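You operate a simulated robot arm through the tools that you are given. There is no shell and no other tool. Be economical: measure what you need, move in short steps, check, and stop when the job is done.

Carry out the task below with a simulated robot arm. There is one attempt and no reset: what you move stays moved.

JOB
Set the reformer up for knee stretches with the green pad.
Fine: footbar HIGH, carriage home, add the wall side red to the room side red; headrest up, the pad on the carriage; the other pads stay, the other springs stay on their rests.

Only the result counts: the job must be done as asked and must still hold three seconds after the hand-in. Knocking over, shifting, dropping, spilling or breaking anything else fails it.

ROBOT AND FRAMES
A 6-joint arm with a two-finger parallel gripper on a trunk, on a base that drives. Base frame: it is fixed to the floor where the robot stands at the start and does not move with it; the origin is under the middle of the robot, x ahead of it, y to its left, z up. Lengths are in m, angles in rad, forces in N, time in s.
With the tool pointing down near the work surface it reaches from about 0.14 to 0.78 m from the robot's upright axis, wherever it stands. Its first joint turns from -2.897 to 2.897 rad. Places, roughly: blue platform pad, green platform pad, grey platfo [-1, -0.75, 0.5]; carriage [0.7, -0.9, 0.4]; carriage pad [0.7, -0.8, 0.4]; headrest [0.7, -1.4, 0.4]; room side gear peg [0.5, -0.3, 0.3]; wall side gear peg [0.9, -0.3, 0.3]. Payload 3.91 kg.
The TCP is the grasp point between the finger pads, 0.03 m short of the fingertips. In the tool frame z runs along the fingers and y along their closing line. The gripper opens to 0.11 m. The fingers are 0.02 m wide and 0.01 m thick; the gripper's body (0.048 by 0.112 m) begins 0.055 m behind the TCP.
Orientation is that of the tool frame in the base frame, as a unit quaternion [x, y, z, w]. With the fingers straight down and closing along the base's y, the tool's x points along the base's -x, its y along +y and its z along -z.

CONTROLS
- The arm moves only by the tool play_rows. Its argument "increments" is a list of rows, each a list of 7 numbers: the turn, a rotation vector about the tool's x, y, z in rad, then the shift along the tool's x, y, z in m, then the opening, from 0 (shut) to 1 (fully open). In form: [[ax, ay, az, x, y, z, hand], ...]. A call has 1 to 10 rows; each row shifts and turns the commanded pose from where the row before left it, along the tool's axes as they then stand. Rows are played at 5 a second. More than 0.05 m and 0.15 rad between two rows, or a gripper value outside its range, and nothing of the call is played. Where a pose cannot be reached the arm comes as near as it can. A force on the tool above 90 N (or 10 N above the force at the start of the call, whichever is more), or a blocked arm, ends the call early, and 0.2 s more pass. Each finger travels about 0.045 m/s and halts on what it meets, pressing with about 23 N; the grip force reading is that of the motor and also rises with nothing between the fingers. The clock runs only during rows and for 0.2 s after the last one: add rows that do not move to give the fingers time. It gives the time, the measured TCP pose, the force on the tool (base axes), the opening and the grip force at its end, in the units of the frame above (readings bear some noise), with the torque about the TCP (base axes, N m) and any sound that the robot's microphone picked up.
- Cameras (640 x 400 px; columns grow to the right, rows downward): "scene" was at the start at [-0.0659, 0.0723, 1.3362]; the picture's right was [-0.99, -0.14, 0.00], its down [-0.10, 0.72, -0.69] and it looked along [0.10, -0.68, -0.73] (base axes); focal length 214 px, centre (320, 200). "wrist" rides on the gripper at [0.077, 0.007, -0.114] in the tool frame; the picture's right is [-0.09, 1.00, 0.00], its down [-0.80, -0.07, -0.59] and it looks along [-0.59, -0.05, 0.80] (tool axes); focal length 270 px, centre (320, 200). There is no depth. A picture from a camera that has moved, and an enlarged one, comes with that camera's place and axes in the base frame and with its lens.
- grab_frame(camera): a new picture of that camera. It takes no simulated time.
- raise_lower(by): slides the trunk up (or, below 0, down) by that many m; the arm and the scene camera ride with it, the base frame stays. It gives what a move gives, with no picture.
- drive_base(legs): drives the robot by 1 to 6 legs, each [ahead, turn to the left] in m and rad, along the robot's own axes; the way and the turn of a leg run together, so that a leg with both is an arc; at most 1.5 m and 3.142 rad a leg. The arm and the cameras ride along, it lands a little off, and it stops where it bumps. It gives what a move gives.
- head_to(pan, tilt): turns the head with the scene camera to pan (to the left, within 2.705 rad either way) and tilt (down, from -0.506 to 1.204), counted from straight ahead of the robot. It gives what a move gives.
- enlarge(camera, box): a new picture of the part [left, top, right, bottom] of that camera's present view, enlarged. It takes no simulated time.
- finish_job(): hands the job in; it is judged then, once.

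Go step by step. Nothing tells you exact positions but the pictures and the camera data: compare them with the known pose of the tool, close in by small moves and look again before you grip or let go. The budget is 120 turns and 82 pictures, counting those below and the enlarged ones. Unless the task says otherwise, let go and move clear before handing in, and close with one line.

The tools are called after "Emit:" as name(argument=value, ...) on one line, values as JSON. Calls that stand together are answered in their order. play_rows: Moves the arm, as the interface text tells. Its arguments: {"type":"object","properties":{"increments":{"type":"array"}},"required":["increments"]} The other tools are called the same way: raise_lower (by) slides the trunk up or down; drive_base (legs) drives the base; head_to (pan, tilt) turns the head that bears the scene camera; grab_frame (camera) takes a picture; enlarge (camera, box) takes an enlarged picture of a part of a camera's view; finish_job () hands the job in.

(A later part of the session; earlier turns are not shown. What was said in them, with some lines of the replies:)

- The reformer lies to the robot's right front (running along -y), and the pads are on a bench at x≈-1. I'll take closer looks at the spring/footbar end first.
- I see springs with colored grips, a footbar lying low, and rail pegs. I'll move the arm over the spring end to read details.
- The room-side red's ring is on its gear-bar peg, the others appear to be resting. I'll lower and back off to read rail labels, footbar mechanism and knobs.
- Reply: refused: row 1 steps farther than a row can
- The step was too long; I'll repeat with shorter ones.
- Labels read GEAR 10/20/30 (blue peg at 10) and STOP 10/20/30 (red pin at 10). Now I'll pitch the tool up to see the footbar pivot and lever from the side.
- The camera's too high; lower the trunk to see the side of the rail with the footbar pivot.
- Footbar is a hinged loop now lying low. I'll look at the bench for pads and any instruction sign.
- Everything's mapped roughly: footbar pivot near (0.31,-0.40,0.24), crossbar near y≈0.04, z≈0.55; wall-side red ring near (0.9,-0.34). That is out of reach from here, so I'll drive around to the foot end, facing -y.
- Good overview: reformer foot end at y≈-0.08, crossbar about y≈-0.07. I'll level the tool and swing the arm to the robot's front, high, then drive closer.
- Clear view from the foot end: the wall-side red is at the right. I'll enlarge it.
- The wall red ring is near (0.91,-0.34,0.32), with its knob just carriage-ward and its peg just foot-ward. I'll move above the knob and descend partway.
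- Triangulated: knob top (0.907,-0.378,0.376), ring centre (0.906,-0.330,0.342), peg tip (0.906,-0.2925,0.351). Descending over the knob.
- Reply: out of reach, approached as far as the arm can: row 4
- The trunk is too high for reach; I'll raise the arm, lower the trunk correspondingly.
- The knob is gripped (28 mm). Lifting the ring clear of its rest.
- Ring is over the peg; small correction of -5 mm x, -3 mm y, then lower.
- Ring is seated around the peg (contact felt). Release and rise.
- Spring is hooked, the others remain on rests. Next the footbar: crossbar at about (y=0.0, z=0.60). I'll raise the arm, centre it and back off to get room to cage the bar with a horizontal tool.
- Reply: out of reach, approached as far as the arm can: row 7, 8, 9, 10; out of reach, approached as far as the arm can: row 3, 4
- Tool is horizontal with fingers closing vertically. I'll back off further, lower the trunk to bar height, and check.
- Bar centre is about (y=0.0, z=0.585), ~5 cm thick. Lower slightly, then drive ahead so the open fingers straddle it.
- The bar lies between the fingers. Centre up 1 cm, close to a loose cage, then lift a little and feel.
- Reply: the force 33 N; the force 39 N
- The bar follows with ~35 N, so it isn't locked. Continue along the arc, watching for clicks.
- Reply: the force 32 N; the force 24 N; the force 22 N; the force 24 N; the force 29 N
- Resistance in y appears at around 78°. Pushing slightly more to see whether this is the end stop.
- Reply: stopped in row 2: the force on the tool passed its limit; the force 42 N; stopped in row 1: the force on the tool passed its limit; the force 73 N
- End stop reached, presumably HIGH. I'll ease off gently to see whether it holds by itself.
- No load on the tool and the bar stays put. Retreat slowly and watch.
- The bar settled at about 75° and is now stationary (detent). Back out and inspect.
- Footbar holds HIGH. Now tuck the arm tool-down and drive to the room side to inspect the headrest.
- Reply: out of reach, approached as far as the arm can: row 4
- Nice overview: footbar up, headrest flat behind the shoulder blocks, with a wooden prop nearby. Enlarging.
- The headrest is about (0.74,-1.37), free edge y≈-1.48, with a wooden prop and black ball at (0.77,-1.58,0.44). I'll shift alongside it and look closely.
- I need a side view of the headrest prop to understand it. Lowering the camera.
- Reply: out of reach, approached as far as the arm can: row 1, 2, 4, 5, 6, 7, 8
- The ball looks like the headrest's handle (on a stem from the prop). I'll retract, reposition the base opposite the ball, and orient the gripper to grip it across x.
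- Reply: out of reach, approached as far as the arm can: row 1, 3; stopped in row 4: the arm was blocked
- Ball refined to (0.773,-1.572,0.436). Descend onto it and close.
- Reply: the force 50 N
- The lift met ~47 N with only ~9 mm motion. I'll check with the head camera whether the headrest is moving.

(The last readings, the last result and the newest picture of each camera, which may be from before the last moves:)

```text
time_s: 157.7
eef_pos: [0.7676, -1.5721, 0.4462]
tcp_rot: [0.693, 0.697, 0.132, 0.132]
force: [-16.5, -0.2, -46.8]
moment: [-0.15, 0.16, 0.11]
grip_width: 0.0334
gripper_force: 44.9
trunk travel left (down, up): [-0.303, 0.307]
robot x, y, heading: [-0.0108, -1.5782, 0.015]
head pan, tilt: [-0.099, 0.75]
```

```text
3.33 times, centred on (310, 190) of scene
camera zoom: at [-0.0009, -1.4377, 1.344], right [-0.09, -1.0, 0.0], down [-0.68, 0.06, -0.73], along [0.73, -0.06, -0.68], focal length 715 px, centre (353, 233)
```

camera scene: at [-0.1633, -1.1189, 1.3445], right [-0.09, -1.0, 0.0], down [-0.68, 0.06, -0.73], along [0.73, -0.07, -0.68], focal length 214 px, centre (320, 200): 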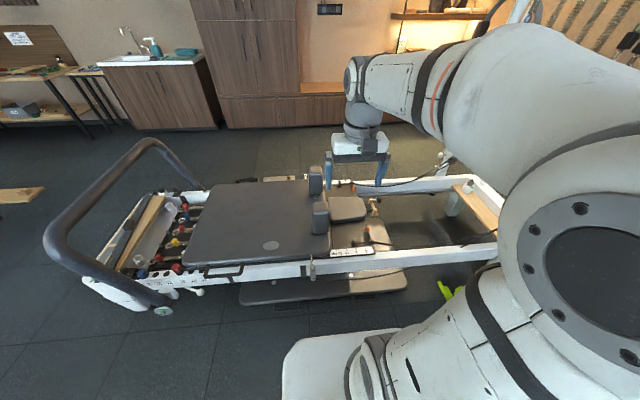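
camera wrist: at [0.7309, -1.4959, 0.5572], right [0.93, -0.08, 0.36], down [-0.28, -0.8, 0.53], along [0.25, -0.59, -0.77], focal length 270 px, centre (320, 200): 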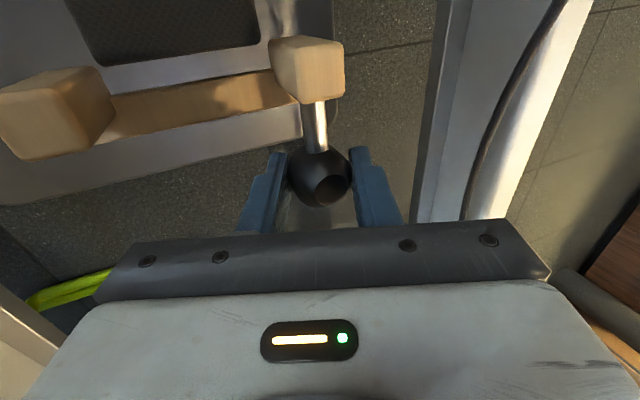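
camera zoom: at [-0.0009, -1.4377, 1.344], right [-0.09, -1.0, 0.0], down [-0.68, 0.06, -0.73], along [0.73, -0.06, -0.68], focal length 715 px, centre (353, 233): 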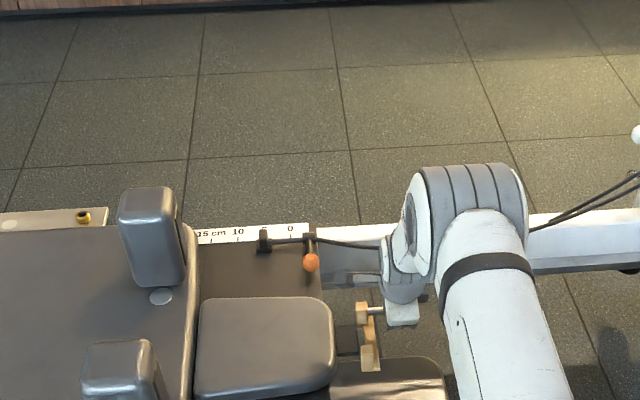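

Headrest hasn't moved, so the ball isn't a lift handle. I'll relieve the load and test whether it slides in y (like a prop drawn under the headrest).

Emit:
play_rows(increments=[[0, 0, 0, 0, -0.006, 0.015, 0], [0, 0, 0, 0.006, 0, 0, 0], [0, 0, 0, 0.006, 0, 0, 0]])

Emit:
play_rows(increments=[[0, 0, 0, -0.012, 0, 0, 0], [0, 0, 0, -0.012, 0, 0, 0]])

```text
time_s: 158.5
eef_pos: [0.7691, -1.5609, 0.4433]
tcp_rot: [0.693, 0.695, 0.136, 0.136]
force: [-55.1, -1.5, 18.6]
moment: [-0.07, 0.55, 0.1]
grip_width: 0.0332
gripper_force: 45.2
trunk travel left (down, up): [-0.303, 0.307]
robot x, y, heading: [-0.007, -1.5788, 0.01]
head pan, tilt: [-0.099, 0.75]
```

```text
time_s: 159.1
eef_pos: [0.7691, -1.5873, 0.4423]
tcp_rot: [0.692, 0.696, 0.137, 0.138]
force: [-46.4, 5.4, 11.6]
moment: [0.45, 0.38, 0.59]
grip_width: 0.0334
gripper_force: 44.9
trunk travel left (down, up): [-0.303, 0.307]
robot x, y, heading: [-0.0066, -1.5805, 0.015]
head pan, tilt: [-0.099, 0.75]
```

It slides freely along y. Relieve x load and push it further toward the headrest.

Emit:
play_rows(increments=[[0, 0, 0, 0.01, -0.004, -0.002, 0], [0, 0, 0, 0.012, 0, 0, 0], [0, 0, 0, 0.012, 0, 0, 0], [0, 0, 0, 0.01, 0, 0, 0]])

Emit:
grab_frame(camera="wrist")

```text
time_s: 160.1
eef_pos: [0.7683, -1.5405, 0.4415]
tcp_rot: [0.692, 0.694, 0.139, 0.139]
force: [-18.0, -0.1, -5.3]
moment: [-0.17, 0.11, -0.06]
grip_width: 0.0331
gripper_force: 45.3
trunk travel left (down, up): [-0.303, 0.307]
robot x, y, heading: [-0.0099, -1.5812, 0.011]
head pan, tilt: [-0.099, 0.75]
```

```text
15 pictures are left
camera wrist: at [0.7304, -1.4632, 0.5512], right [0.92, -0.08, 0.39], down [-0.29, -0.8, 0.52], along [0.27, -0.59, -0.76], focal length 270 px, centre (320, 200)
```

wrist: 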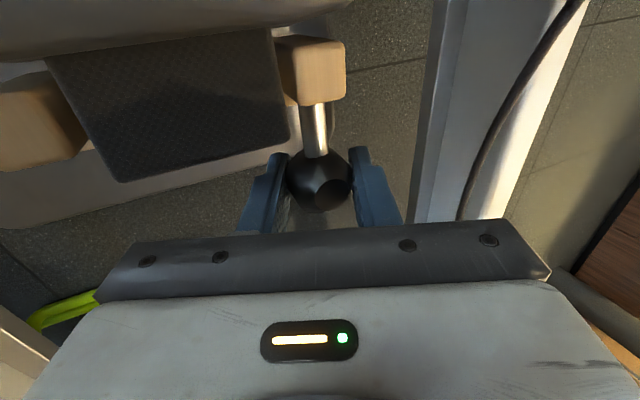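

Confirmed: the prop rides the tongue toward the headrest. Keep pushing in +y.

Emit:
play_rows(increments=[[0, 0, 0, 0.013, -0.001, 0, 0], [0, 0, 0, 0.013, 0, 0, 0], [0, 0, 0, 0.013, 0, 0, 0]])

Emit:
play_rows(increments=[[0, 0, 0, 0.01, 0, 0, 0], [0, 0, 0, 0.01, 0, 0, 0]])

Emit:
enlarge(camera="scene", box=[220, 150, 380, 250])

```text
time_s: 160.8
eef_pos: [0.7677, -1.5258, 0.4421]
tcp_rot: [0.692, 0.695, 0.135, 0.142]
force: [-1.4, -12.2, 4.3]
moment: [-0.85, -0.1, 0.51]
grip_width: 0.0329
gripper_force: 45.3
trunk travel left (down, up): [-0.303, 0.307]
robot x, y, heading: [-0.0089, -1.5777, 0.014]
head pan, tilt: [-0.099, 0.75]
stopped in row 3: the force on the tool passed its limit (the readings are from after the stop); the commanded pose is now the measured one
```

```text
time_s: 161.3
eef_pos: [0.7685, -1.5273, 0.4424]
tcp_rot: [0.693, 0.695, 0.13, 0.144]
force: [-4.7, -12.5, 6.9]
moment: [-0.81, -0.12, 0.58]
grip_width: 0.0333
gripper_force: 44.9
trunk travel left (down, up): [-0.303, 0.307]
robot x, y, heading: [-0.0082, -1.5802, 0.009]
head pan, tilt: [-0.099, 0.75]
stopped in row 2: the force on the tool passed its limit (the readings are from after the stop); the commanded pose is now the measured one
```

```text
4.00 times, centred on (300, 200) of scene
camera zoom: at [-0.0059, -1.4387, 1.3447], right [-0.09, -1.0, 0.0], down [-0.68, 0.06, -0.73], along [0.73, -0.06, -0.68], focal length 858 px, centre (400, 200)
```

zoom: 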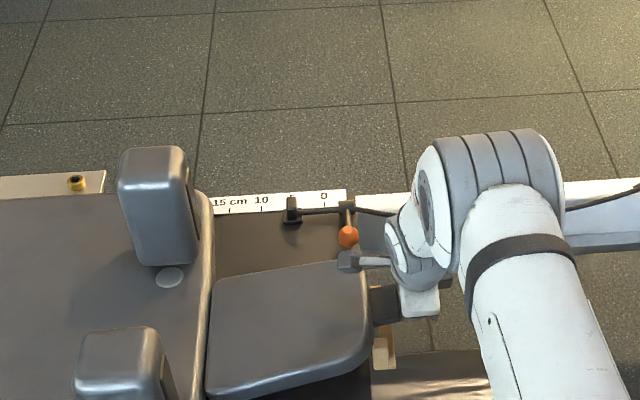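

The headrest is now rising — the prop wedges it up. Something stopped at a force limit; check at the wrist.

Emit:
grab_frame(camera="wrist")

```text
13 pictures are left
camera wrist: at [0.7312, -1.447, 0.5501], right [0.92, -0.08, 0.38], down [-0.29, -0.79, 0.54], along [0.26, -0.61, -0.75], focal length 270 px, centre (320, 200)
```

wrist: 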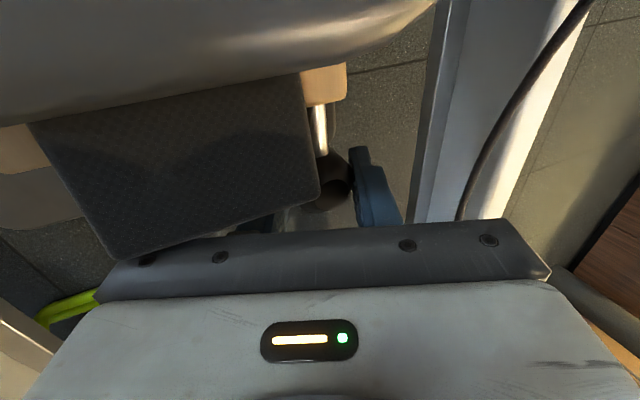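

The tongue is part of the headrest and now blocks my left finger. I'll open, slip back behind the ball (-y), close the fingers and push the ball from behind with a tilted tool.

Emit:
play_rows(increments=[[0, 0, 0, -0.004, 0, 0, 0.5], [0, 0, 0, 0, 0, 0, 0.5], [0, 0, 0, 0, 0, 0, 0.5], [0, 0, 0, -0.03, 0, 0, 0.5], [0, 0, 0, -0.03, 0, 0, 0.5], [0, 0, 0, 0, 0, 0, 0.0], [0, 0, 0, 0, 0, 0, 0.0], [0, 0, 0, 0, 0, 0, 0.0]])

Emit:
play_rows(increments=[[0, 0.13, 0, 0, 0, 0, 0], [0, 0.13, 0, 0, 0, 0, 0], [0, 0.13, 0, 0, 0, 0, 0]])

Emit:
grab_frame(camera="wrist")

```text
time_s: 163.1
eef_pos: [0.7676, -1.5869, 0.4408]
tcp_rot: [0.692, 0.695, 0.13, 0.144]
force: [0.3, 0.5, 0.3]
moment: [0.02, 0.01, 0.0]
grip_width: 0.0001
gripper_force: 15.0
trunk travel left (down, up): [-0.303, 0.307]
robot x, y, heading: [-0.0091, -1.5743, 0.012]
head pan, tilt: [-0.099, 0.75]
```

```text
time_s: 163.9
eef_pos: [0.7672, -1.5881, 0.443]
tcp_rot: [0.654, 0.709, 0.264, 0.006]
force: [-0.6, -0.3, -0.4]
moment: [-0.02, 0.03, -0.01]
grip_width: 0.0
gripper_force: 22.7
trunk travel left (down, up): [-0.303, 0.307]
robot x, y, heading: [-0.0108, -1.575, 0.007]
head pan, tilt: [-0.099, 0.75]
```

```text
12 pictures are left
camera wrist: at [0.7233, -1.5578, 0.5708], right [0.93, -0.07, 0.35], down [-0.16, -0.96, 0.22], along [0.32, -0.26, -0.91], focal length 270 px, centre (320, 200)
```

wrist: 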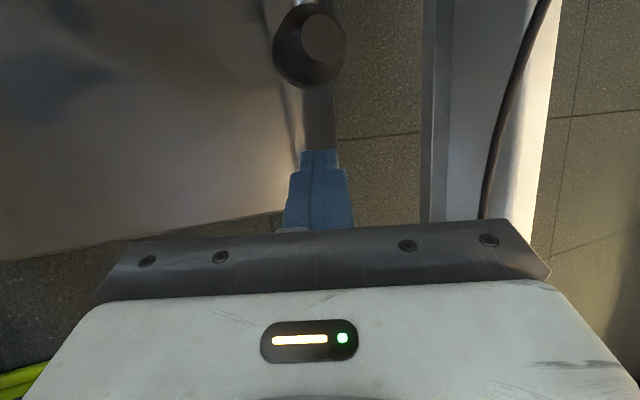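

Ball is at about (0.77,-1.52). Push straight +y with the closed fingers.

Emit:
play_rows(increments=[[0, 0, 0, 0.0372, 0.004, 0.0146, 0], [0, 0, 0, 0.0093, 0, 0.0037, 0], [0, 0, 0, 0.0093, 0, 0.0037, 0]])

Emit:
play_rows(increments=[[0, 0, 0, 0.0093, 0, 0.0037, 0], [0, 0, 0, 0.0093, 0, 0.0037, 0], [0, 0, 0, 0.0093, 0, 0.0037, 0]])

Emit:
grab_frame(camera="wrist")

```text
time_s: 164.7
eef_pos: [0.771, -1.5276, 0.4431]
tcp_rot: [0.654, 0.709, 0.262, 0.007]
force: [0.1, -0.5, 0.3]
moment: [-0.01, 0.01, 0.01]
grip_width: 0.0001
gripper_force: 23.2
trunk travel left (down, up): [-0.303, 0.307]
robot x, y, heading: [-0.01, -1.5793, 0.01]
head pan, tilt: [-0.099, 0.75]
```

```text
time_s: 165.5
eef_pos: [0.7722, -1.4994, 0.4436]
tcp_rot: [0.654, 0.71, 0.262, 0.006]
force: [0.2, -5.5, 0.8]
moment: [0.17, -0.04, 0.14]
grip_width: 0.0
gripper_force: 22.9
trunk travel left (down, up): [-0.303, 0.307]
robot x, y, heading: [-0.0105, -1.5818, 0.006]
head pan, tilt: [-0.099, 0.75]
```

```text
11 pictures are left
camera wrist: at [0.727, -1.4689, 0.5712], right [0.93, -0.08, 0.35], down [-0.16, -0.96, 0.22], along [0.32, -0.26, -0.91], focal length 270 px, centre (320, 200)
```

wrist: 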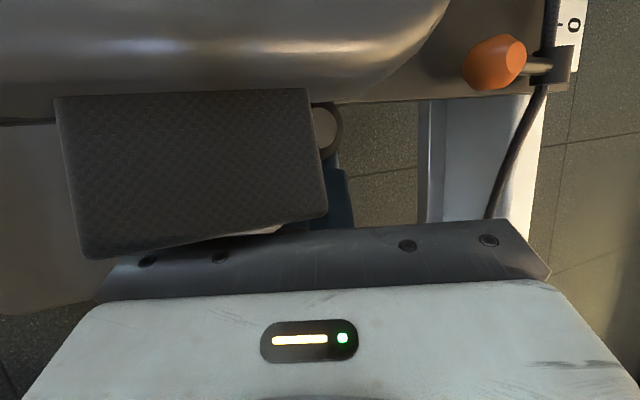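

Emit:
play_rows(increments=[[0, 0, 0, 0.0093, 0.005, 0.0037, 0], [0, 0, 0, 0.0093, 0, 0.0037, 0], [0, 0, 0, 0.0093, 0, 0.0037, 0]])

Emit:
play_rows(increments=[[0, 0, 0, 0.0093, 0, 0.0037, 0], [0, 0, 0, 0.0093, 0, 0.0037, 0], [0, 0, 0, 0.0093, 0, 0.0037, 0]])

Emit:
enlarge(camera="scene", box=[220, 150, 380, 250])

```text
time_s: 166.0
eef_pos: [0.7759, -1.4986, 0.4426]
tcp_rot: [0.66, 0.705, 0.26, 0.01]
force: [-4.3, -20.2, 0.1]
moment: [0.8, -0.17, 0.71]
grip_width: 0.0
gripper_force: 23.2
trunk travel left (down, up): [-0.303, 0.307]
robot x, y, heading: [-0.0089, -1.577, 0.009]
head pan, tilt: [-0.099, 0.75]
stopped in row 2: the force on the tool passed its limit (the readings are from after the stop); the commanded pose is now the measured one
```

```text
time_s: 166.5
eef_pos: [0.7787, -1.4993, 0.4438]
tcp_rot: [0.664, 0.702, 0.259, 0.015]
force: [-2.5, -19.5, -0.8]
moment: [0.77, -0.05, 0.67]
grip_width: 0.0001
gripper_force: 23.2
trunk travel left (down, up): [-0.303, 0.307]
robot x, y, heading: [-0.0119, -1.5793, 0.008]
head pan, tilt: [-0.099, 0.75]
stopped in row 2: the force on the tool passed its limit (the readings are from after the stop); the commanded pose is now the measured one
```

```text
4.00 times, centred on (300, 200) of scene
camera zoom: at [-0.005, -1.4395, 1.3445], right [-0.09, -1.0, 0.0], down [-0.68, 0.06, -0.73], along [0.73, -0.06, -0.68], focal length 858 px, centre (400, 200)
```

zoom: 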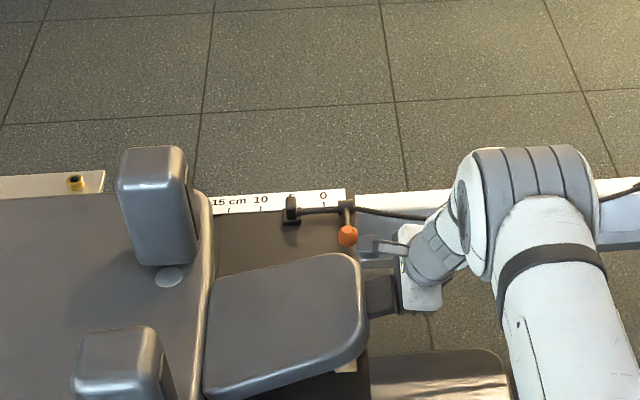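

The tongue now meets the gripper body (contact offset 4 cm above). I'll back off, tilt the tool much flatter so the body trails behind, and push the ball end-on.

Emit:
play_rows(increments=[[0, 0, 0, -0.042, 0, -0.016, 0], [0, 0, 0, -0.042, 0, -0.016, 0], [0, 0.145, 0, 0, 0, 0, 0], [0, 0.145, 0, 0, 0, 0, 0], [0, 0.145, 0, 0, 0, 0, 0], [0, 0.145, 0, 0, 0, 0, 0], [0, 0.145, 0, 0, 0, 0, 0]])

Emit:
grab_frame(camera="wrist")

```text
time_s: 168.1
eef_pos: [0.7607, -1.5834, 0.4498]
tcp_rot: [0.526, 0.662, 0.478, -0.237]
force: [0.3, 0.4, 0.6]
moment: [-0.05, 0.01, 0.02]
grip_width: 0.0
gripper_force: 22.6
out of reach, approached as far as the arm can: row 7
trunk travel left (down, up): [-0.303, 0.307]
robot x, y, heading: [-0.0077, -1.5754, 0.012]
head pan, tilt: [-0.099, 0.75]
```

```text
9 pictures are left
camera wrist: at [0.7197, -1.6472, 0.5672], right [0.95, -0.05, 0.31], down [0.09, -0.9, -0.42], along [0.3, 0.43, -0.85], focal length 270 px, centre (320, 200)
```

wrist: 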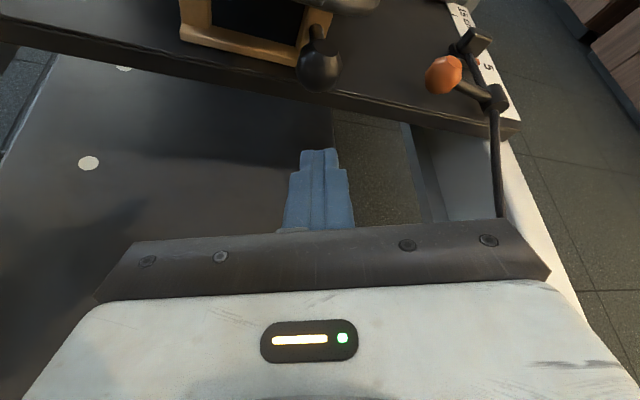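

The prop is standing and holding; ball at y≈-1.47. Now push it end-on until it stops.

Emit:
play_rows(increments=[[0, 0, 0, 0.0165, 0.005, 0.031, 0], [0, 0, 0, 0.0141, 0, 0.0265, 0], [0, 0, 0, 0.0047, 0, 0.0088, 0], [0, 0, 0, 0.0047, 0, 0.0088, 0], [0, 0, 0, 0.0047, 0, 0.0088, 0]])

Emit:
play_rows(increments=[[0, 0, 0, 0.0047, 0, 0.0088, 0], [0, 0, 0, 0.0047, 0, 0.0088, 0], [0, 0, 0, 0.0047, 0, 0.0088, 0]])

```text
time_s: 169.3
eef_pos: [0.7667, -1.487, 0.4529]
tcp_rot: [0.527, 0.662, 0.477, -0.236]
force: [0.4, -0.2, -0.3]
moment: [0.01, 0.01, 0.01]
grip_width: 0.0
gripper_force: 22.9
trunk travel left (down, up): [-0.303, 0.307]
robot x, y, heading: [-0.0105, -1.5761, 0.012]
head pan, tilt: [-0.099, 0.75]
```

```text
time_s: 170.1
eef_pos: [0.7669, -1.456, 0.454]
tcp_rot: [0.527, 0.663, 0.476, -0.236]
force: [-0.4, -0.5, -0.6]
moment: [0.01, -0.02, -0.04]
grip_width: 0.0
gripper_force: 22.5
trunk travel left (down, up): [-0.303, 0.307]
robot x, y, heading: [-0.0067, -1.5811, 0.015]
head pan, tilt: [-0.099, 0.75]
```

Emit:
play_rows(increments=[[0, 0, 0, 0.0047, 0, 0.0088, 0], [0, 0, 0, 0.0047, 0, 0.0088, 0]])

Emit:
grab_frame(camera="wrist")

```text
time_s: 170.7
eef_pos: [0.7673, -1.4375, 0.4543]
tcp_rot: [0.526, 0.663, 0.477, -0.237]
force: [0.3, -0.3, -0.8]
moment: [0.02, -0.02, -0.01]
grip_width: 0.0
gripper_force: 22.6
trunk travel left (down, up): [-0.303, 0.307]
robot x, y, heading: [-0.0098, -1.5802, 0.006]
head pan, tilt: [-0.099, 0.75]
```

```text
8 pictures are left
camera wrist: at [0.7262, -1.5019, 0.5698], right [0.95, -0.05, 0.31], down [0.09, -0.9, -0.42], along [0.3, 0.43, -0.85], focal length 270 px, centre (320, 200)
```

wrist: 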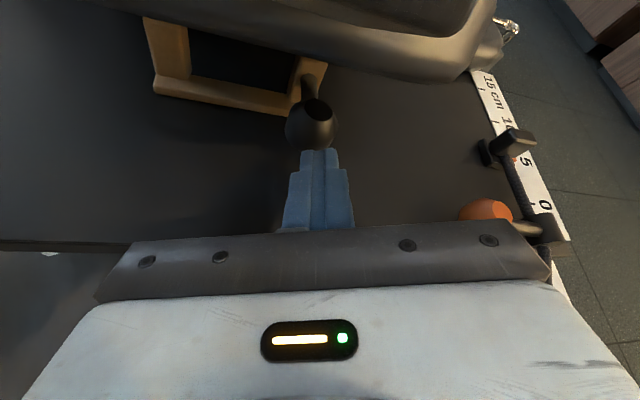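

Emit:
play_rows(increments=[[0, 0, 0, 0.0035, 0, 0.0066, 0], [0, 0, 0, 0.0035, 0, 0.0066, 0]])

Emit:
play_rows(increments=[[0, 0, 0, 0.0035, 0, 0.0066, 0], [0, 0, 0, 0.0035, 0, 0.0066, 0]])

```text
time_s: 171.3
eef_pos: [0.7662, -1.4312, 0.4533]
tcp_rot: [0.529, 0.66, 0.478, -0.235]
force: [-21.3, -59.9, 6.2]
moment: [-0.3, -0.01, 0.58]
grip_width: 0.0
gripper_force: 22.5
trunk travel left (down, up): [-0.303, 0.307]
robot x, y, heading: [-0.0099, -1.5732, 0.013]
head pan, tilt: [-0.099, 0.75]
```

```text
time_s: 171.7
eef_pos: [0.7672, -1.4305, 0.4532]
tcp_rot: [0.531, 0.66, 0.477, -0.233]
force: [-15.4, -17.3, 13.8]
moment: [0.31, 0.1, 0.45]
grip_width: 0.0
gripper_force: 23.0
trunk travel left (down, up): [-0.303, 0.307]
robot x, y, heading: [-0.0108, -1.5784, 0.009]
head pan, tilt: [-0.099, 0.75]
stopped in row 1: the force on the tool passed its limit (the readings are from after the stop); the commanded pose is now the measured one
```

Hard stop reached — the prop is fully in and the headrest is up. Retract and straighten the tool.

Emit:
play_rows(increments=[[0, 0, 0, -0.0188, 0, -0.0353, 0], [0, 0, 0, -0.0188, 0, -0.0353, 0], [0, 0, 0, -0.0188, 0, -0.0353, 0], [0, 0, 0, -0.0188, 0, -0.0353, 0], [0, -0.145, 0, 0, 0, 0, 0.3], [0, -0.145, 0, 0, 0, 0, 0.3], [0, -0.145, 0, 0, 0, 0, 0.3], [0, -0.145, 0, 0, 0, 0, 0.3], [0, -0.145, 0, 0, 0, 0, 0.5], [0, -0.145, 0, 0, 0, 0, 0.5]])

Emit:
play_rows(increments=[[0, -0.12, 0, 0, 0, -0.03, 0.5], [0, -0.12, 0, 0, 0, -0.04, 0.5], [0, 0, 0, 0, 0, -0.045, 0.5], [0, 0, 0, 0, 0, -0.045, 0.5], [0, 0, 0, 0, 0, -0.045, 0.5], [0, 0, 0, 0, 0, -0.045, 0.5], [0, 0, 0, 0, 0, -0.045, 0.5], [0, 0, 0, 0, 0, -0.045, 0.5]])

Emit:
grab_frame(camera="scene")

```text
time_s: 173.9
eef_pos: [0.7642, -1.5882, 0.452]
tcp_rot: [0.683, 0.697, 0.208, 0.067]
force: [-0.9, -0.5, 0.4]
moment: [0.01, 0.0, 0.0]
grip_width: 0.055
gripper_force: 0.0
trunk travel left (down, up): [-0.303, 0.307]
robot x, y, heading: [-0.011, -1.5791, 0.014]
head pan, tilt: [-0.099, 0.75]
```

```text
time_s: 175.7
eef_pos: [0.6347, -1.5871, 0.7651]
tcp_rot: [0.702, 0.685, 0.125, 0.15]
force: [0.2, -0.5, -0.4]
moment: [-0.02, 0.04, -0.04]
grip_width: 0.0549
gripper_force: 0.0
trunk travel left (down, up): [-0.303, 0.307]
robot x, y, heading: [-0.0101, -1.5826, 0.015]
head pan, tilt: [-0.099, 0.75]
```

```text
7 pictures are left
camera scene: at [-0.0052, -1.4378, 1.3445], right [-0.09, -1.0, 0.0], down [-0.68, 0.06, -0.73], along [0.73, -0.07, -0.68], focal length 214 px, centre (320, 200)
```

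scene: 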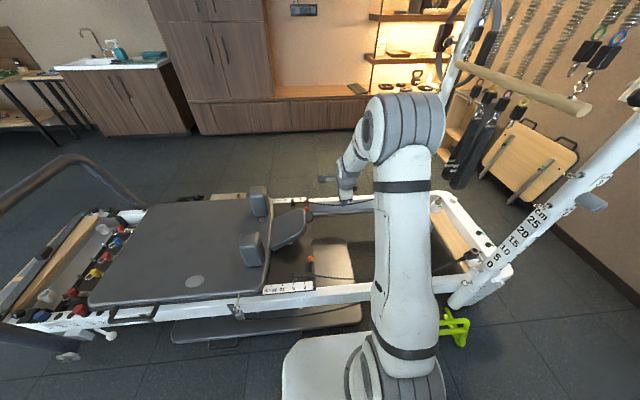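

Headrest is clearly up and footbar holds HIGH. Now the pad: roll the tool back, tuck the arm, and drive to face the bench in front of the green pad.

Emit:
play_rows(increments=[[0, 0, -0.149, 0, 0, -0.02, 0.8], [0, 0, -0.149, 0, 0, -0.02, 0.8], [0, 0, -0.149, 0, 0, -0.02, 0.8], [0, 0, -0.149, 0, 0, 0, 0.8], [0, 0, -0.149, 0, 0, 0, 0.8], [0, 0, -0.149, 0, 0, 0, 0.8], [0, 0, -0.149, 0, 0, 0, 0.8], [0, 0, -0.149, 0, 0, 0, 0.8], [0, 0, -0.149, 0, 0, 0, 0.8], [0, 0, -0.149, 0, 0, 0, 0.8]])

Emit:
play_rows(increments=[[0, 0, -0.08, 0.0225, 0, -0.0363, 0.8], [0, 0, 0, 0.0225, 0, -0.0363, 0.8], [0, 0, 0, 0.0225, 0, -0.0363, 0.8], [0, 0, 0, 0.0225, 0, -0.0363, 0.8], [0, 0, 0, 0.0225, 0, -0.0363, 0.8], [0, 0, 0, 0.0225, 0, -0.03, 0.8]])

Emit:
drive_base(legs=[[-0.2, 0], [0, 1.561], [0.94, 0], [0, 1.571], [0.1, 0]])

Emit:
head_to(pan=0.0, tilt=0.7)

```text
time_s: 177.9
eef_pos: [0.6125, -1.5836, 0.8215]
tcp_rot: [0.052, 0.979, -0.011, 0.195]
force: [-0.2, 0.4, -0.3]
moment: [0.0, -0.05, -0.02]
grip_width: 0.088
gripper_force: 0.0
trunk travel left (down, up): [-0.303, 0.307]
robot x, y, heading: [-0.0078, -1.5763, 0.01]
head pan, tilt: [-0.099, 0.75]
```

```text
time_s: 179.3
eef_pos: [0.406, -1.5707, 0.9634]
tcp_rot: [0.013, 0.981, -0.018, 0.194]
force: [0.4, 0.9, 0.2]
moment: [0.01, 0.02, -0.01]
grip_width: 0.0876
gripper_force: 0.0
trunk travel left (down, up): [-0.303, 0.307]
robot x, y, heading: [-0.0124, -1.5789, 0.011]
head pan, tilt: [-0.099, 0.75]
```

```text
time_s: 193.8
eef_pos: [-0.7345, -0.648, 0.9639]
tcp_rot: [0.981, -0.011, -0.193, -0.017]
force: [0.1, -0.5, 0.3]
moment: [0.0, -0.03, -0.01]
grip_width: 0.0878
gripper_force: 0.0
trunk travel left (down, up): [-0.303, 0.307]
robot x, y, heading: [-0.32, -0.6413, -3.133]
head pan, tilt: [-0.099, 0.75]
```

```text
time_s: 194.5
eef_pos: [-0.7346, -0.6493, 0.9646]
tcp_rot: [0.981, -0.011, -0.195, -0.017]
force: [0.6, 1.3, -0.3]
moment: [0.02, -0.02, -0.04]
grip_width: 0.0881
gripper_force: 0.1
trunk travel left (down, up): [-0.303, 0.307]
robot x, y, heading: [-0.3181, -0.6457, -3.136]
head pan, tilt: [0.0, 0.7]
```

Emit:
raise_lower(by=-0.25)

Emit:
grab_frame(camera="wrist")

```text
time_s: 197.1
eef_pos: [-0.7355, -0.6469, 0.7146]
tcp_rot: [0.981, -0.011, -0.195, -0.017]
force: [-0.6, 0.1, 0.5]
moment: [0.0, 0.01, 0.01]
grip_width: 0.088
gripper_force: 0.0
trunk travel left (down, up): [-0.053, 0.557]
robot x, y, heading: [-0.3191, -0.6361, -3.135]
head pan, tilt: [0.0, 0.7]
```

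```text
6 pictures are left
camera wrist: at [-0.6203, -0.661, 0.7923], right [-0.11, -0.99, 0.0], down [-0.51, 0.06, 0.86], along [-0.85, 0.09, -0.52], focal length 270 px, centre (320, 200)
```

wrist: 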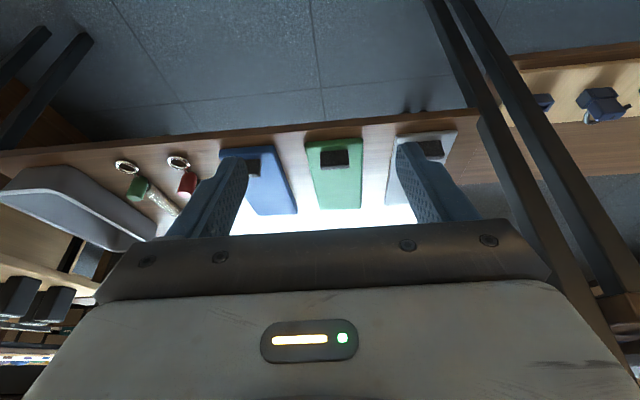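

The green pad's handle is at about (-1.0,-0.648,0.477), block ~5 cm wide in y. I need to know where the tabletop edge is before reaching in.

Emit:
grab_frame(camera="scene")

```text
5 pictures are left
camera scene: at [-0.3266, -0.792, 1.0988], right [-0.01, 1.0, 0.0], down [0.64, 0.0, -0.76], along [-0.76, -0.01, -0.64], focal length 214 px, centre (320, 200)
```

scene: 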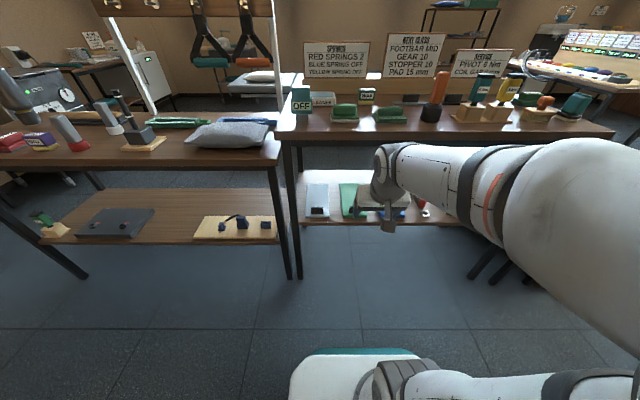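

Table edge is at x≈-0.94, z≈0.82; so I'll reach under it with a steeper forward pitch, fingers closing along y on the handle.

Emit:
play_rows(increments=[[0, -0.135, 0, 0, 0, 0, 0.85], [0, -0.135, 0, 0, 0, 0, 0.85], [0, 0, 0, -0.0104, 0.0018, 0.0418, 0.85], [0, 0, 0, -0.0104, 0.0018, 0.0418, 0.85], [0, 0, 0, -0.0104, 0.0018, 0.0418, 0.85], [0, 0, 0, -0.0104, 0.0018, 0.0418, 0.85], [0, 0, 0, -0.0104, 0.0018, 0.0418, 0.85], [0, 0, 0, -0.0104, 0.0018, 0.0418, 0.85]])

Emit:
grab_frame(camera="wrist")

```text
time_s: 198.8
eef_pos: [-0.9389, -0.6469, 0.5552]
tcp_rot: [0.946, -0.008, -0.324, -0.018]
force: [0.9, -0.1, 0.5]
moment: [0.01, 0.0, 0.0]
grip_width: 0.0933
gripper_force: 0.0
trunk travel left (down, up): [-0.053, 0.557]
robot x, y, heading: [-0.3205, -0.6416, -3.131]
head pan, tilt: [0.0, 0.7]
```

```text
4 pictures are left
camera wrist: at [-0.8075, -0.66, 0.5997], right [-0.1, -0.99, 0.03], down [-0.27, 0.05, 0.96], along [-0.96, 0.09, -0.27], focal length 270 px, centre (320, 200)
```

wrist: 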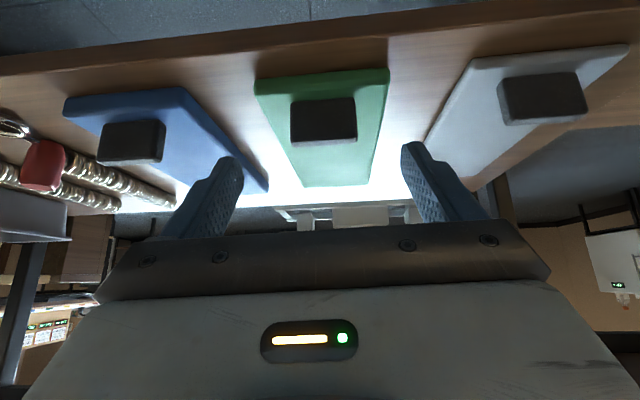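

Handle spans z≈0.466–0.504 at y≈-0.6475. Move in and grip.

Emit:
play_rows(increments=[[0, 0, 0, -0.0072, 0.0018, 0.04, 0.85], [0, 0, 0, -0.0072, 0.0018, 0.04, 0.85], [0, 0, 0, 0, 0, 0, 0], [0, 0, 0, 0, 0, 0, 0], [0, 0, 0, 0, 0, 0, 0], [0, 0, 0, 0, 0, 0, 0]])

Emit:
play_rows(increments=[[0, 0, 0, -0.006, 0, -0.008, 0], [0, 0, 0, -0.006, 0, -0.008, 0], [0, 0, 0, -0.006, 0, -0.008, 0], [0, 0, 0, 0, 0, 0, 0]])

```text
time_s: 200.2
eef_pos: [-0.9983, -0.6489, 0.5006]
tcp_rot: [0.946, -0.009, -0.325, -0.019]
force: [-2.2, 2.0, 1.6]
moment: [-0.03, 0.08, 0.0]
grip_width: 0.052
gripper_force: 22.5
trunk travel left (down, up): [-0.053, 0.557]
robot x, y, heading: [-0.3173, -0.6403, -3.135]
head pan, tilt: [0.0, 0.7]
```

```text
time_s: 201.2
eef_pos: [-0.9987, -0.6512, 0.5297]
tcp_rot: [0.946, -0.009, -0.324, -0.019]
force: [-0.2, 0.1, -0.5]
moment: [-0.01, -0.12, -0.02]
grip_width: 0.052
gripper_force: 23.5
trunk travel left (down, up): [-0.053, 0.557]
robot x, y, heading: [-0.318, -0.6413, -3.134]
head pan, tilt: [0.0, 0.7]
```

Pad is held (light). Lift more, back out from under the table, and tuck in.

Emit:
play_rows(increments=[[0, 0, 0, -0.0153, 0, -0.0198, 0], [0, 0, 0, -0.0153, 0, -0.0198, 0], [0, 0, 0, 0, 0, 0, 0]])

Emit:
drive_base(legs=[[-0.15, 0]])

Emit:
play_rows(increments=[[0, 0, 0, 0.0316, 0, -0.0245, 0], [0, 0, 0, 0.0316, 0, -0.0245, 0], [0, 0, 0, 0.0316, 0, -0.0245, 0], [0, 0, 0, 0.0316, 0, -0.0245, 0], [0, 0, 0, 0.0316, 0, -0.0245, 0]])

Emit:
grab_frame(camera="scene")

```text
time_s: 202.1
eef_pos: [-0.9979, -0.6514, 0.5811]
tcp_rot: [0.946, -0.008, -0.323, -0.019]
force: [0.6, -0.1, -0.8]
moment: [-0.01, -0.08, 0.02]
grip_width: 0.0517
gripper_force: 23.0
trunk travel left (down, up): [-0.053, 0.557]
robot x, y, heading: [-0.3198, -0.6411, -3.132]
head pan, tilt: [0.0, 0.7]
```

```text
time_s: 203.4
eef_pos: [-0.8466, -0.6507, 0.5801]
tcp_rot: [0.946, -0.008, -0.324, -0.019]
force: [0.5, -0.7, -2.4]
moment: [0.02, -0.09, -0.01]
grip_width: 0.0521
gripper_force: 23.2
trunk travel left (down, up): [-0.053, 0.557]
robot x, y, heading: [-0.1664, -0.6366, -3.131]
head pan, tilt: [0.0, 0.7]
```

```text
time_s: 204.6
eef_pos: [-0.647, -0.6569, 0.5793]
tcp_rot: [0.946, -0.008, -0.324, -0.018]
force: [0.1, -0.4, -1.8]
moment: [0.0, -0.08, 0.02]
grip_width: 0.0518
gripper_force: 22.6
trunk travel left (down, up): [-0.053, 0.557]
robot x, y, heading: [-0.1666, -0.642, -3.134]
head pan, tilt: [0.0, 0.7]
```

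```text
3 pictures are left
camera scene: at [-0.1757, -0.7909, 1.0988], right [-0.01, 1.0, 0.0], down [0.64, 0.0, -0.76], along [-0.76, -0.01, -0.64], focal length 214 px, centre (320, 200)
```

scene: 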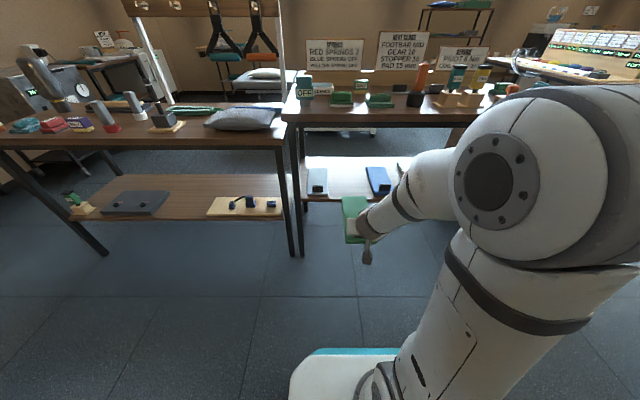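

Pad is level in the gripper and clear of the bench. Raise a bit and carry it to the carriage.

Emit:
raise_lower(by=0.08)

Emit:
drive_base(legs=[[0, 1.571], [0.2, 0], [0, 1.571], [0.1, 0]])

Emit:
play_rows(increments=[[0, 0, 0, -0.0316, 0, 0.0245, 0], [0, 0, 0, -0.0316, 0, 0.0245, 0], [0, 0, 0, -0.0316, 0, 0.0245, 0], [0, 0, 0, -0.0316, 0, 0.0245, 0], [0, 0, 0, 0, 0, 0, 0]])

Emit:
head_to(pan=0.0, tilt=0.75)

Emit:
grab_frame(camera="scene")

```text
time_s: 205.8
eef_pos: [-0.6473, -0.6579, 0.659]
tcp_rot: [0.946, -0.008, -0.324, -0.019]
force: [0.5, -0.2, -0.7]
moment: [-0.01, -0.11, 0.0]
grip_width: 0.0522
gripper_force: 22.3
trunk travel left (down, up): [-0.133, 0.477]
robot x, y, heading: [-0.1672, -0.6403, -3.136]
head pan, tilt: [0.0, 0.7]
```

```text
time_s: 208.5
eef_pos: [-0.4525, -1.0252, 0.6597]
tcp_rot: [0.855, 0.404, -0.3, 0.124]
force: [-0.3, 0.2, -1.5]
moment: [0.11, -0.07, -0.03]
grip_width: 0.0518
gripper_force: 23.3
trunk travel left (down, up): [-0.133, 0.477]
robot x, y, heading: [-0.1744, -0.6352, -2.291]
head pan, tilt: [0.0, 0.7]
stopped in leg 1: the robot was blocked; the commanded pose is now the measured one
```

```text
time_s: 209.7
eef_pos: [-0.5551, -1.1489, 0.6581]
tcp_rot: [0.855, 0.404, -0.3, 0.124]
force: [0.1, 0.1, -1.1]
moment: [0.11, -0.05, 0.0]
grip_width: 0.0517
gripper_force: 23.2
trunk travel left (down, up): [-0.133, 0.477]
robot x, y, heading: [-0.1713, -0.6329, -2.291]
head pan, tilt: [0.0, 0.7]
```

```text
time_s: 210.3
eef_pos: [-0.5562, -1.1483, 0.6582]
tcp_rot: [0.855, 0.404, -0.3, 0.124]
force: [-0.3, 0.6, -1.4]
moment: [0.09, -0.06, 0.03]
grip_width: 0.0519
gripper_force: 23.1
trunk travel left (down, up): [-0.133, 0.477]
robot x, y, heading: [-0.1777, -0.6303, -2.295]
head pan, tilt: [0.0, 0.75]
```

```text
2 pictures are left
camera scene: at [-0.0665, -0.7372, 1.1746], right [-0.75, 0.66, 0.0], down [0.45, 0.51, -0.73], along [-0.48, -0.55, -0.68], focal length 214 px, centre (320, 200)
```

scene: 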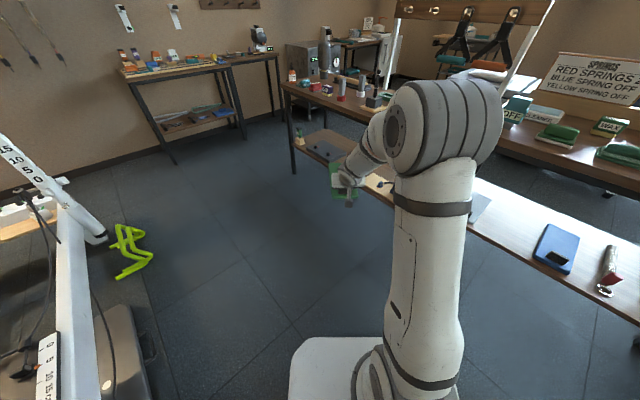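

The turn was blocked—the robot's rear corner touched something by the reformer. I'll retract the arm, move away toward the open floor, then turn there.

Emit:
play_rows(increments=[[0, 0, 0, 0.0316, 0, -0.0245, 0], [0, 0, 0, 0.0316, 0, -0.0245, 0], [0, 0, 0, 0.0316, 0, -0.0245, 0], [0, 0, 0, 0.0316, 0, -0.0245, 0]])

Emit:
drive_base(legs=[[0.14, 0], [0, 0.72], [0.1, 0]])

```text
time_s: 211.3
eef_pos: [-0.4515, -1.0258, 0.6579]
tcp_rot: [0.855, 0.404, -0.3, 0.124]
force: [-0.2, 0.2, -1.5]
moment: [0.11, -0.07, 0.01]
grip_width: 0.0519
gripper_force: 22.8
trunk travel left (down, up): [-0.133, 0.477]
robot x, y, heading: [-0.175, -0.6305, -2.288]
head pan, tilt: [0.0, 0.75]
```

```text
time_s: 215.3
eef_pos: [-0.2133, -1.3155, 0.6598]
tcp_rot: [0.657, 0.681, -0.236, 0.222]
force: [0.4, 0.8, -1.4]
moment: [0.11, 0.0, -0.06]
grip_width: 0.0517
gripper_force: 22.9
trunk travel left (down, up): [-0.133, 0.477]
robot x, y, heading: [-0.2706, -0.837, -1.555]
head pan, tilt: [0.0, 0.75]
```

Emit:
drive_base(legs=[[0, 1.555], [0.2, 0]])

Emit:
play_rows(increments=[[0, 0, 0, -0.0316, 0, 0.0245, 0], [0, 0, 0, -0.0316, 0, 0.0245, 0], [0, 0, 0, -0.0316, 0, 0.0245, 0], [0, 0, 0, -0.0316, 0, 0.0245, 0], [0, 0, 0, 0, 0, 0, 0]])

```text
time_s: 219.4
eef_pos: [0.2161, -0.7989, 0.6585]
tcp_rot: [0.0, 0.946, -0.017, 0.323]
force: [0.1, 0.3, -1.1]
moment: [0.01, 0.11, -0.01]
grip_width: 0.0517
gripper_force: 22.4
trunk travel left (down, up): [-0.133, 0.477]
robot x, y, heading: [-0.2656, -0.8562, -0.041]
head pan, tilt: [0.0, 0.75]
stopped in leg 1: the robot was blocked; the commanded pose is now the measured one
```

```text
time_s: 220.6
eef_pos: [0.377, -0.8011, 0.6581]
tcp_rot: [0.0, 0.946, -0.016, 0.325]
force: [-0.4, -0.6, -0.8]
moment: [-0.01, 0.09, 0.01]
grip_width: 0.0515
gripper_force: 22.9
trunk travel left (down, up): [-0.133, 0.477]
robot x, y, heading: [-0.2635, -0.8526, -0.049]
head pan, tilt: [0.0, 0.75]
```

Slight contact again near the end of the turn, but heading is nearly right. Drive ahead slowly away from the bench.

Emit:
drive_base(legs=[[0.19, 0.03]])

Emit:
grab_frame(camera="scene")

```text
time_s: 222.2
eef_pos: [0.5666, -0.788, 0.6574]
tcp_rot: [-0.013, 0.946, -0.012, 0.323]
force: [0.2, -1.1, -0.8]
moment: [-0.02, 0.13, 0.0]
grip_width: 0.0515
gripper_force: 23.1
trunk travel left (down, up): [-0.133, 0.477]
robot x, y, heading: [-0.0731, -0.8642, -0.008]
head pan, tilt: [0.0, 0.75]
```

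```text
1 pictures are left
camera scene: at [-0.0654, -0.714, 1.1746], right [-0.01, -1.0, 0.0], down [-0.68, 0.01, -0.73], along [0.73, -0.01, -0.68], focal length 214 px, centre (320, 200)
```

scene: 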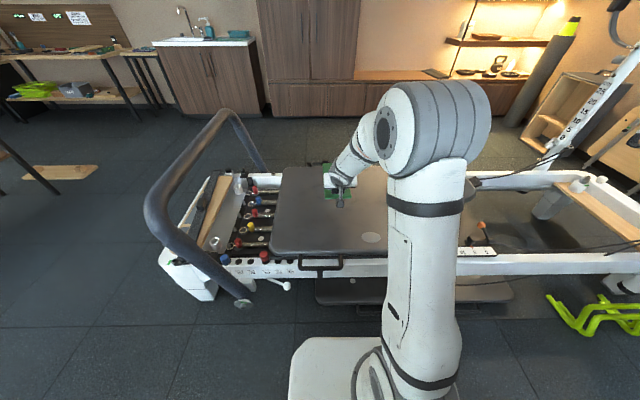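

Everything looks right: footbar HIGH, springs set, pad above mid-carriage. Lower carefully until contact.

Emit:
play_rows(increments=[[0, 0, 0, 0.0276, 0, 0.0356, 0], [0, 0, 0, 0.0276, 0, 0.0356, 0], [0, 0, 0, 0.0276, 0, 0.0356, 0], [0, 0, 0, 0, 0, 0, 0]])

Emit:
play_rows(increments=[[0, 0, 0, 0.0061, 0, 0.0079, 0], [0, 0, 0, 0.0061, 0, 0.0079, 0], [0, 0, 0, 0, 0, 0, 0]])

Emit:
play_rows(increments=[[0, 0, 0, 0.0061, 0, 0.0079, 0], [0, 0, 0, 0.0061, 0, 0.0079, 0], [0, 0, 0, 0, 0, 0, 0]])

```text
time_s: 223.2
eef_pos: [0.5659, -0.7927, 0.5224]
tcp_rot: [-0.014, 0.946, -0.011, 0.323]
force: [0.4, -0.7, -0.7]
moment: [0.02, 0.11, -0.02]
grip_width: 0.0515
gripper_force: 23.0
trunk travel left (down, up): [-0.133, 0.477]
robot x, y, heading: [-0.0741, -0.8632, -0.007]
head pan, tilt: [0.0, 0.75]
```

```text
time_s: 224.0
eef_pos: [0.5662, -0.7918, 0.5028]
tcp_rot: [-0.014, 0.946, -0.011, 0.324]
force: [-0.3, -0.2, -1.3]
moment: [0.02, 0.16, -0.01]
grip_width: 0.0515
gripper_force: 22.7
trunk travel left (down, up): [-0.133, 0.477]
robot x, y, heading: [-0.0723, -0.861, -0.005]
head pan, tilt: [0.0, 0.75]
```

```text
time_s: 224.8
eef_pos: [0.5688, -0.7943, 0.4896]
tcp_rot: [-0.012, 0.944, -0.012, 0.33]
force: [-5.7, -2.8, 47.1]
moment: [1.01, -0.12, 0.2]
grip_width: 0.052
gripper_force: 22.5
trunk travel left (down, up): [-0.133, 0.477]
robot x, y, heading: [-0.0714, -0.8625, -0.012]
head pan, tilt: [0.0, 0.75]
```

Contact. Ease up slightly, release, and withdraw along the tool axis.

Emit:
play_rows(increments=[[0, 0, 0, -0.0035, 0, -0.0045, 0], [0, 0, 0, 0, 0, 0, 0], [0, 0, 0, 0, 0, 0, 0.9], [0, 0, 0, 0, 0, 0, 0.9], [0, 0, 0, 0, 0, 0, 0.9], [0, 0, 0, 0, 0, 0, 0.9], [0, 0, 0, 0, 0, -0.03, 0.9], [0, 0, 0, 0, 0, -0.04, 0.9], [0, 0, 0, 0, 0, -0.045, 0.9], [0, 0, 0, 0, 0, -0.045, 0.9]])

Emit:
drive_base(legs=[[-0.15, 0]])

Emit:
raise_lower(by=0.2)

Emit:
grab_frame(camera="scene")

```text
time_s: 227.0
eef_pos: [0.4694, -0.7911, 0.6142]
tcp_rot: [-0.014, 0.946, -0.012, 0.322]
force: [0.7, -0.5, 0.6]
moment: [-0.02, -0.01, -0.01]
grip_width: 0.0989
gripper_force: 0.1
trunk travel left (down, up): [-0.133, 0.477]
robot x, y, heading: [-0.0742, -0.8618, -0.008]
head pan, tilt: [0.0, 0.75]
```

```text
time_s: 228.3
eef_pos: [0.3211, -0.7902, 0.6156]
tcp_rot: [-0.011, 0.946, -0.012, 0.324]
force: [0.3, 0.8, 0.1]
moment: [-0.02, -0.01, -0.02]
grip_width: 0.0992
gripper_force: 0.0
trunk travel left (down, up): [-0.133, 0.477]
robot x, y, heading: [-0.224, -0.8637, -0.008]
head pan, tilt: [0.0, 0.75]
```

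```text
time_s: 230.5
eef_pos: [0.3199, -0.7908, 0.8158]
tcp_rot: [-0.013, 0.946, -0.012, 0.325]
force: [0.6, 0.5, 0.1]
moment: [-0.01, -0.01, 0.02]
grip_width: 0.0989
gripper_force: 0.0
trunk travel left (down, up): [-0.333, 0.277]
robot x, y, heading: [-0.2179, -0.8601, -0.009]
head pan, tilt: [0.0, 0.75]
```

```text
0 pictures are left
camera scene: at [-0.2148, -0.7126, 1.3745], right [-0.01, -1.0, 0.0], down [-0.68, 0.01, -0.73], along [0.73, -0.01, -0.68], focal length 214 px, centre (320, 200)
```

scene: 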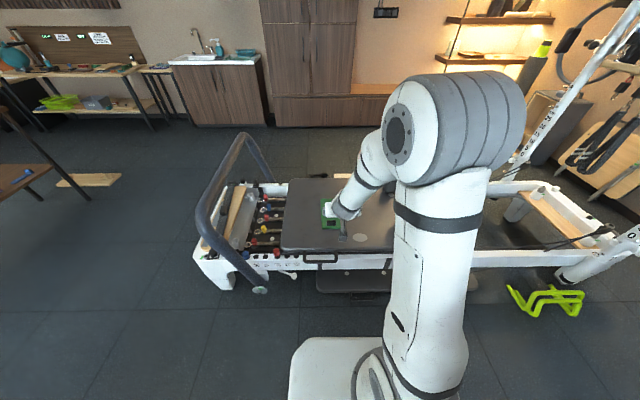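

The last picture shows the green pad on the carriage, the footbar HIGH, the carriage at home and the gripper clear. I'm handing in now.

Emit:
finish_job()

```text
The job is handed in.
```

I've handed in the reformer set up for knee stretches: footbar HIGH, carriage home, both outer reds hooked, headrest propped up, and the green pad on the carriage. While carrying the pad, the robot's base bumped something twice, once near the reformer and probably once at the bench. I had no pictures left to check those spots closely, but nothing looked moved in the later views of the reformer; the bench was not in view after the second bump.
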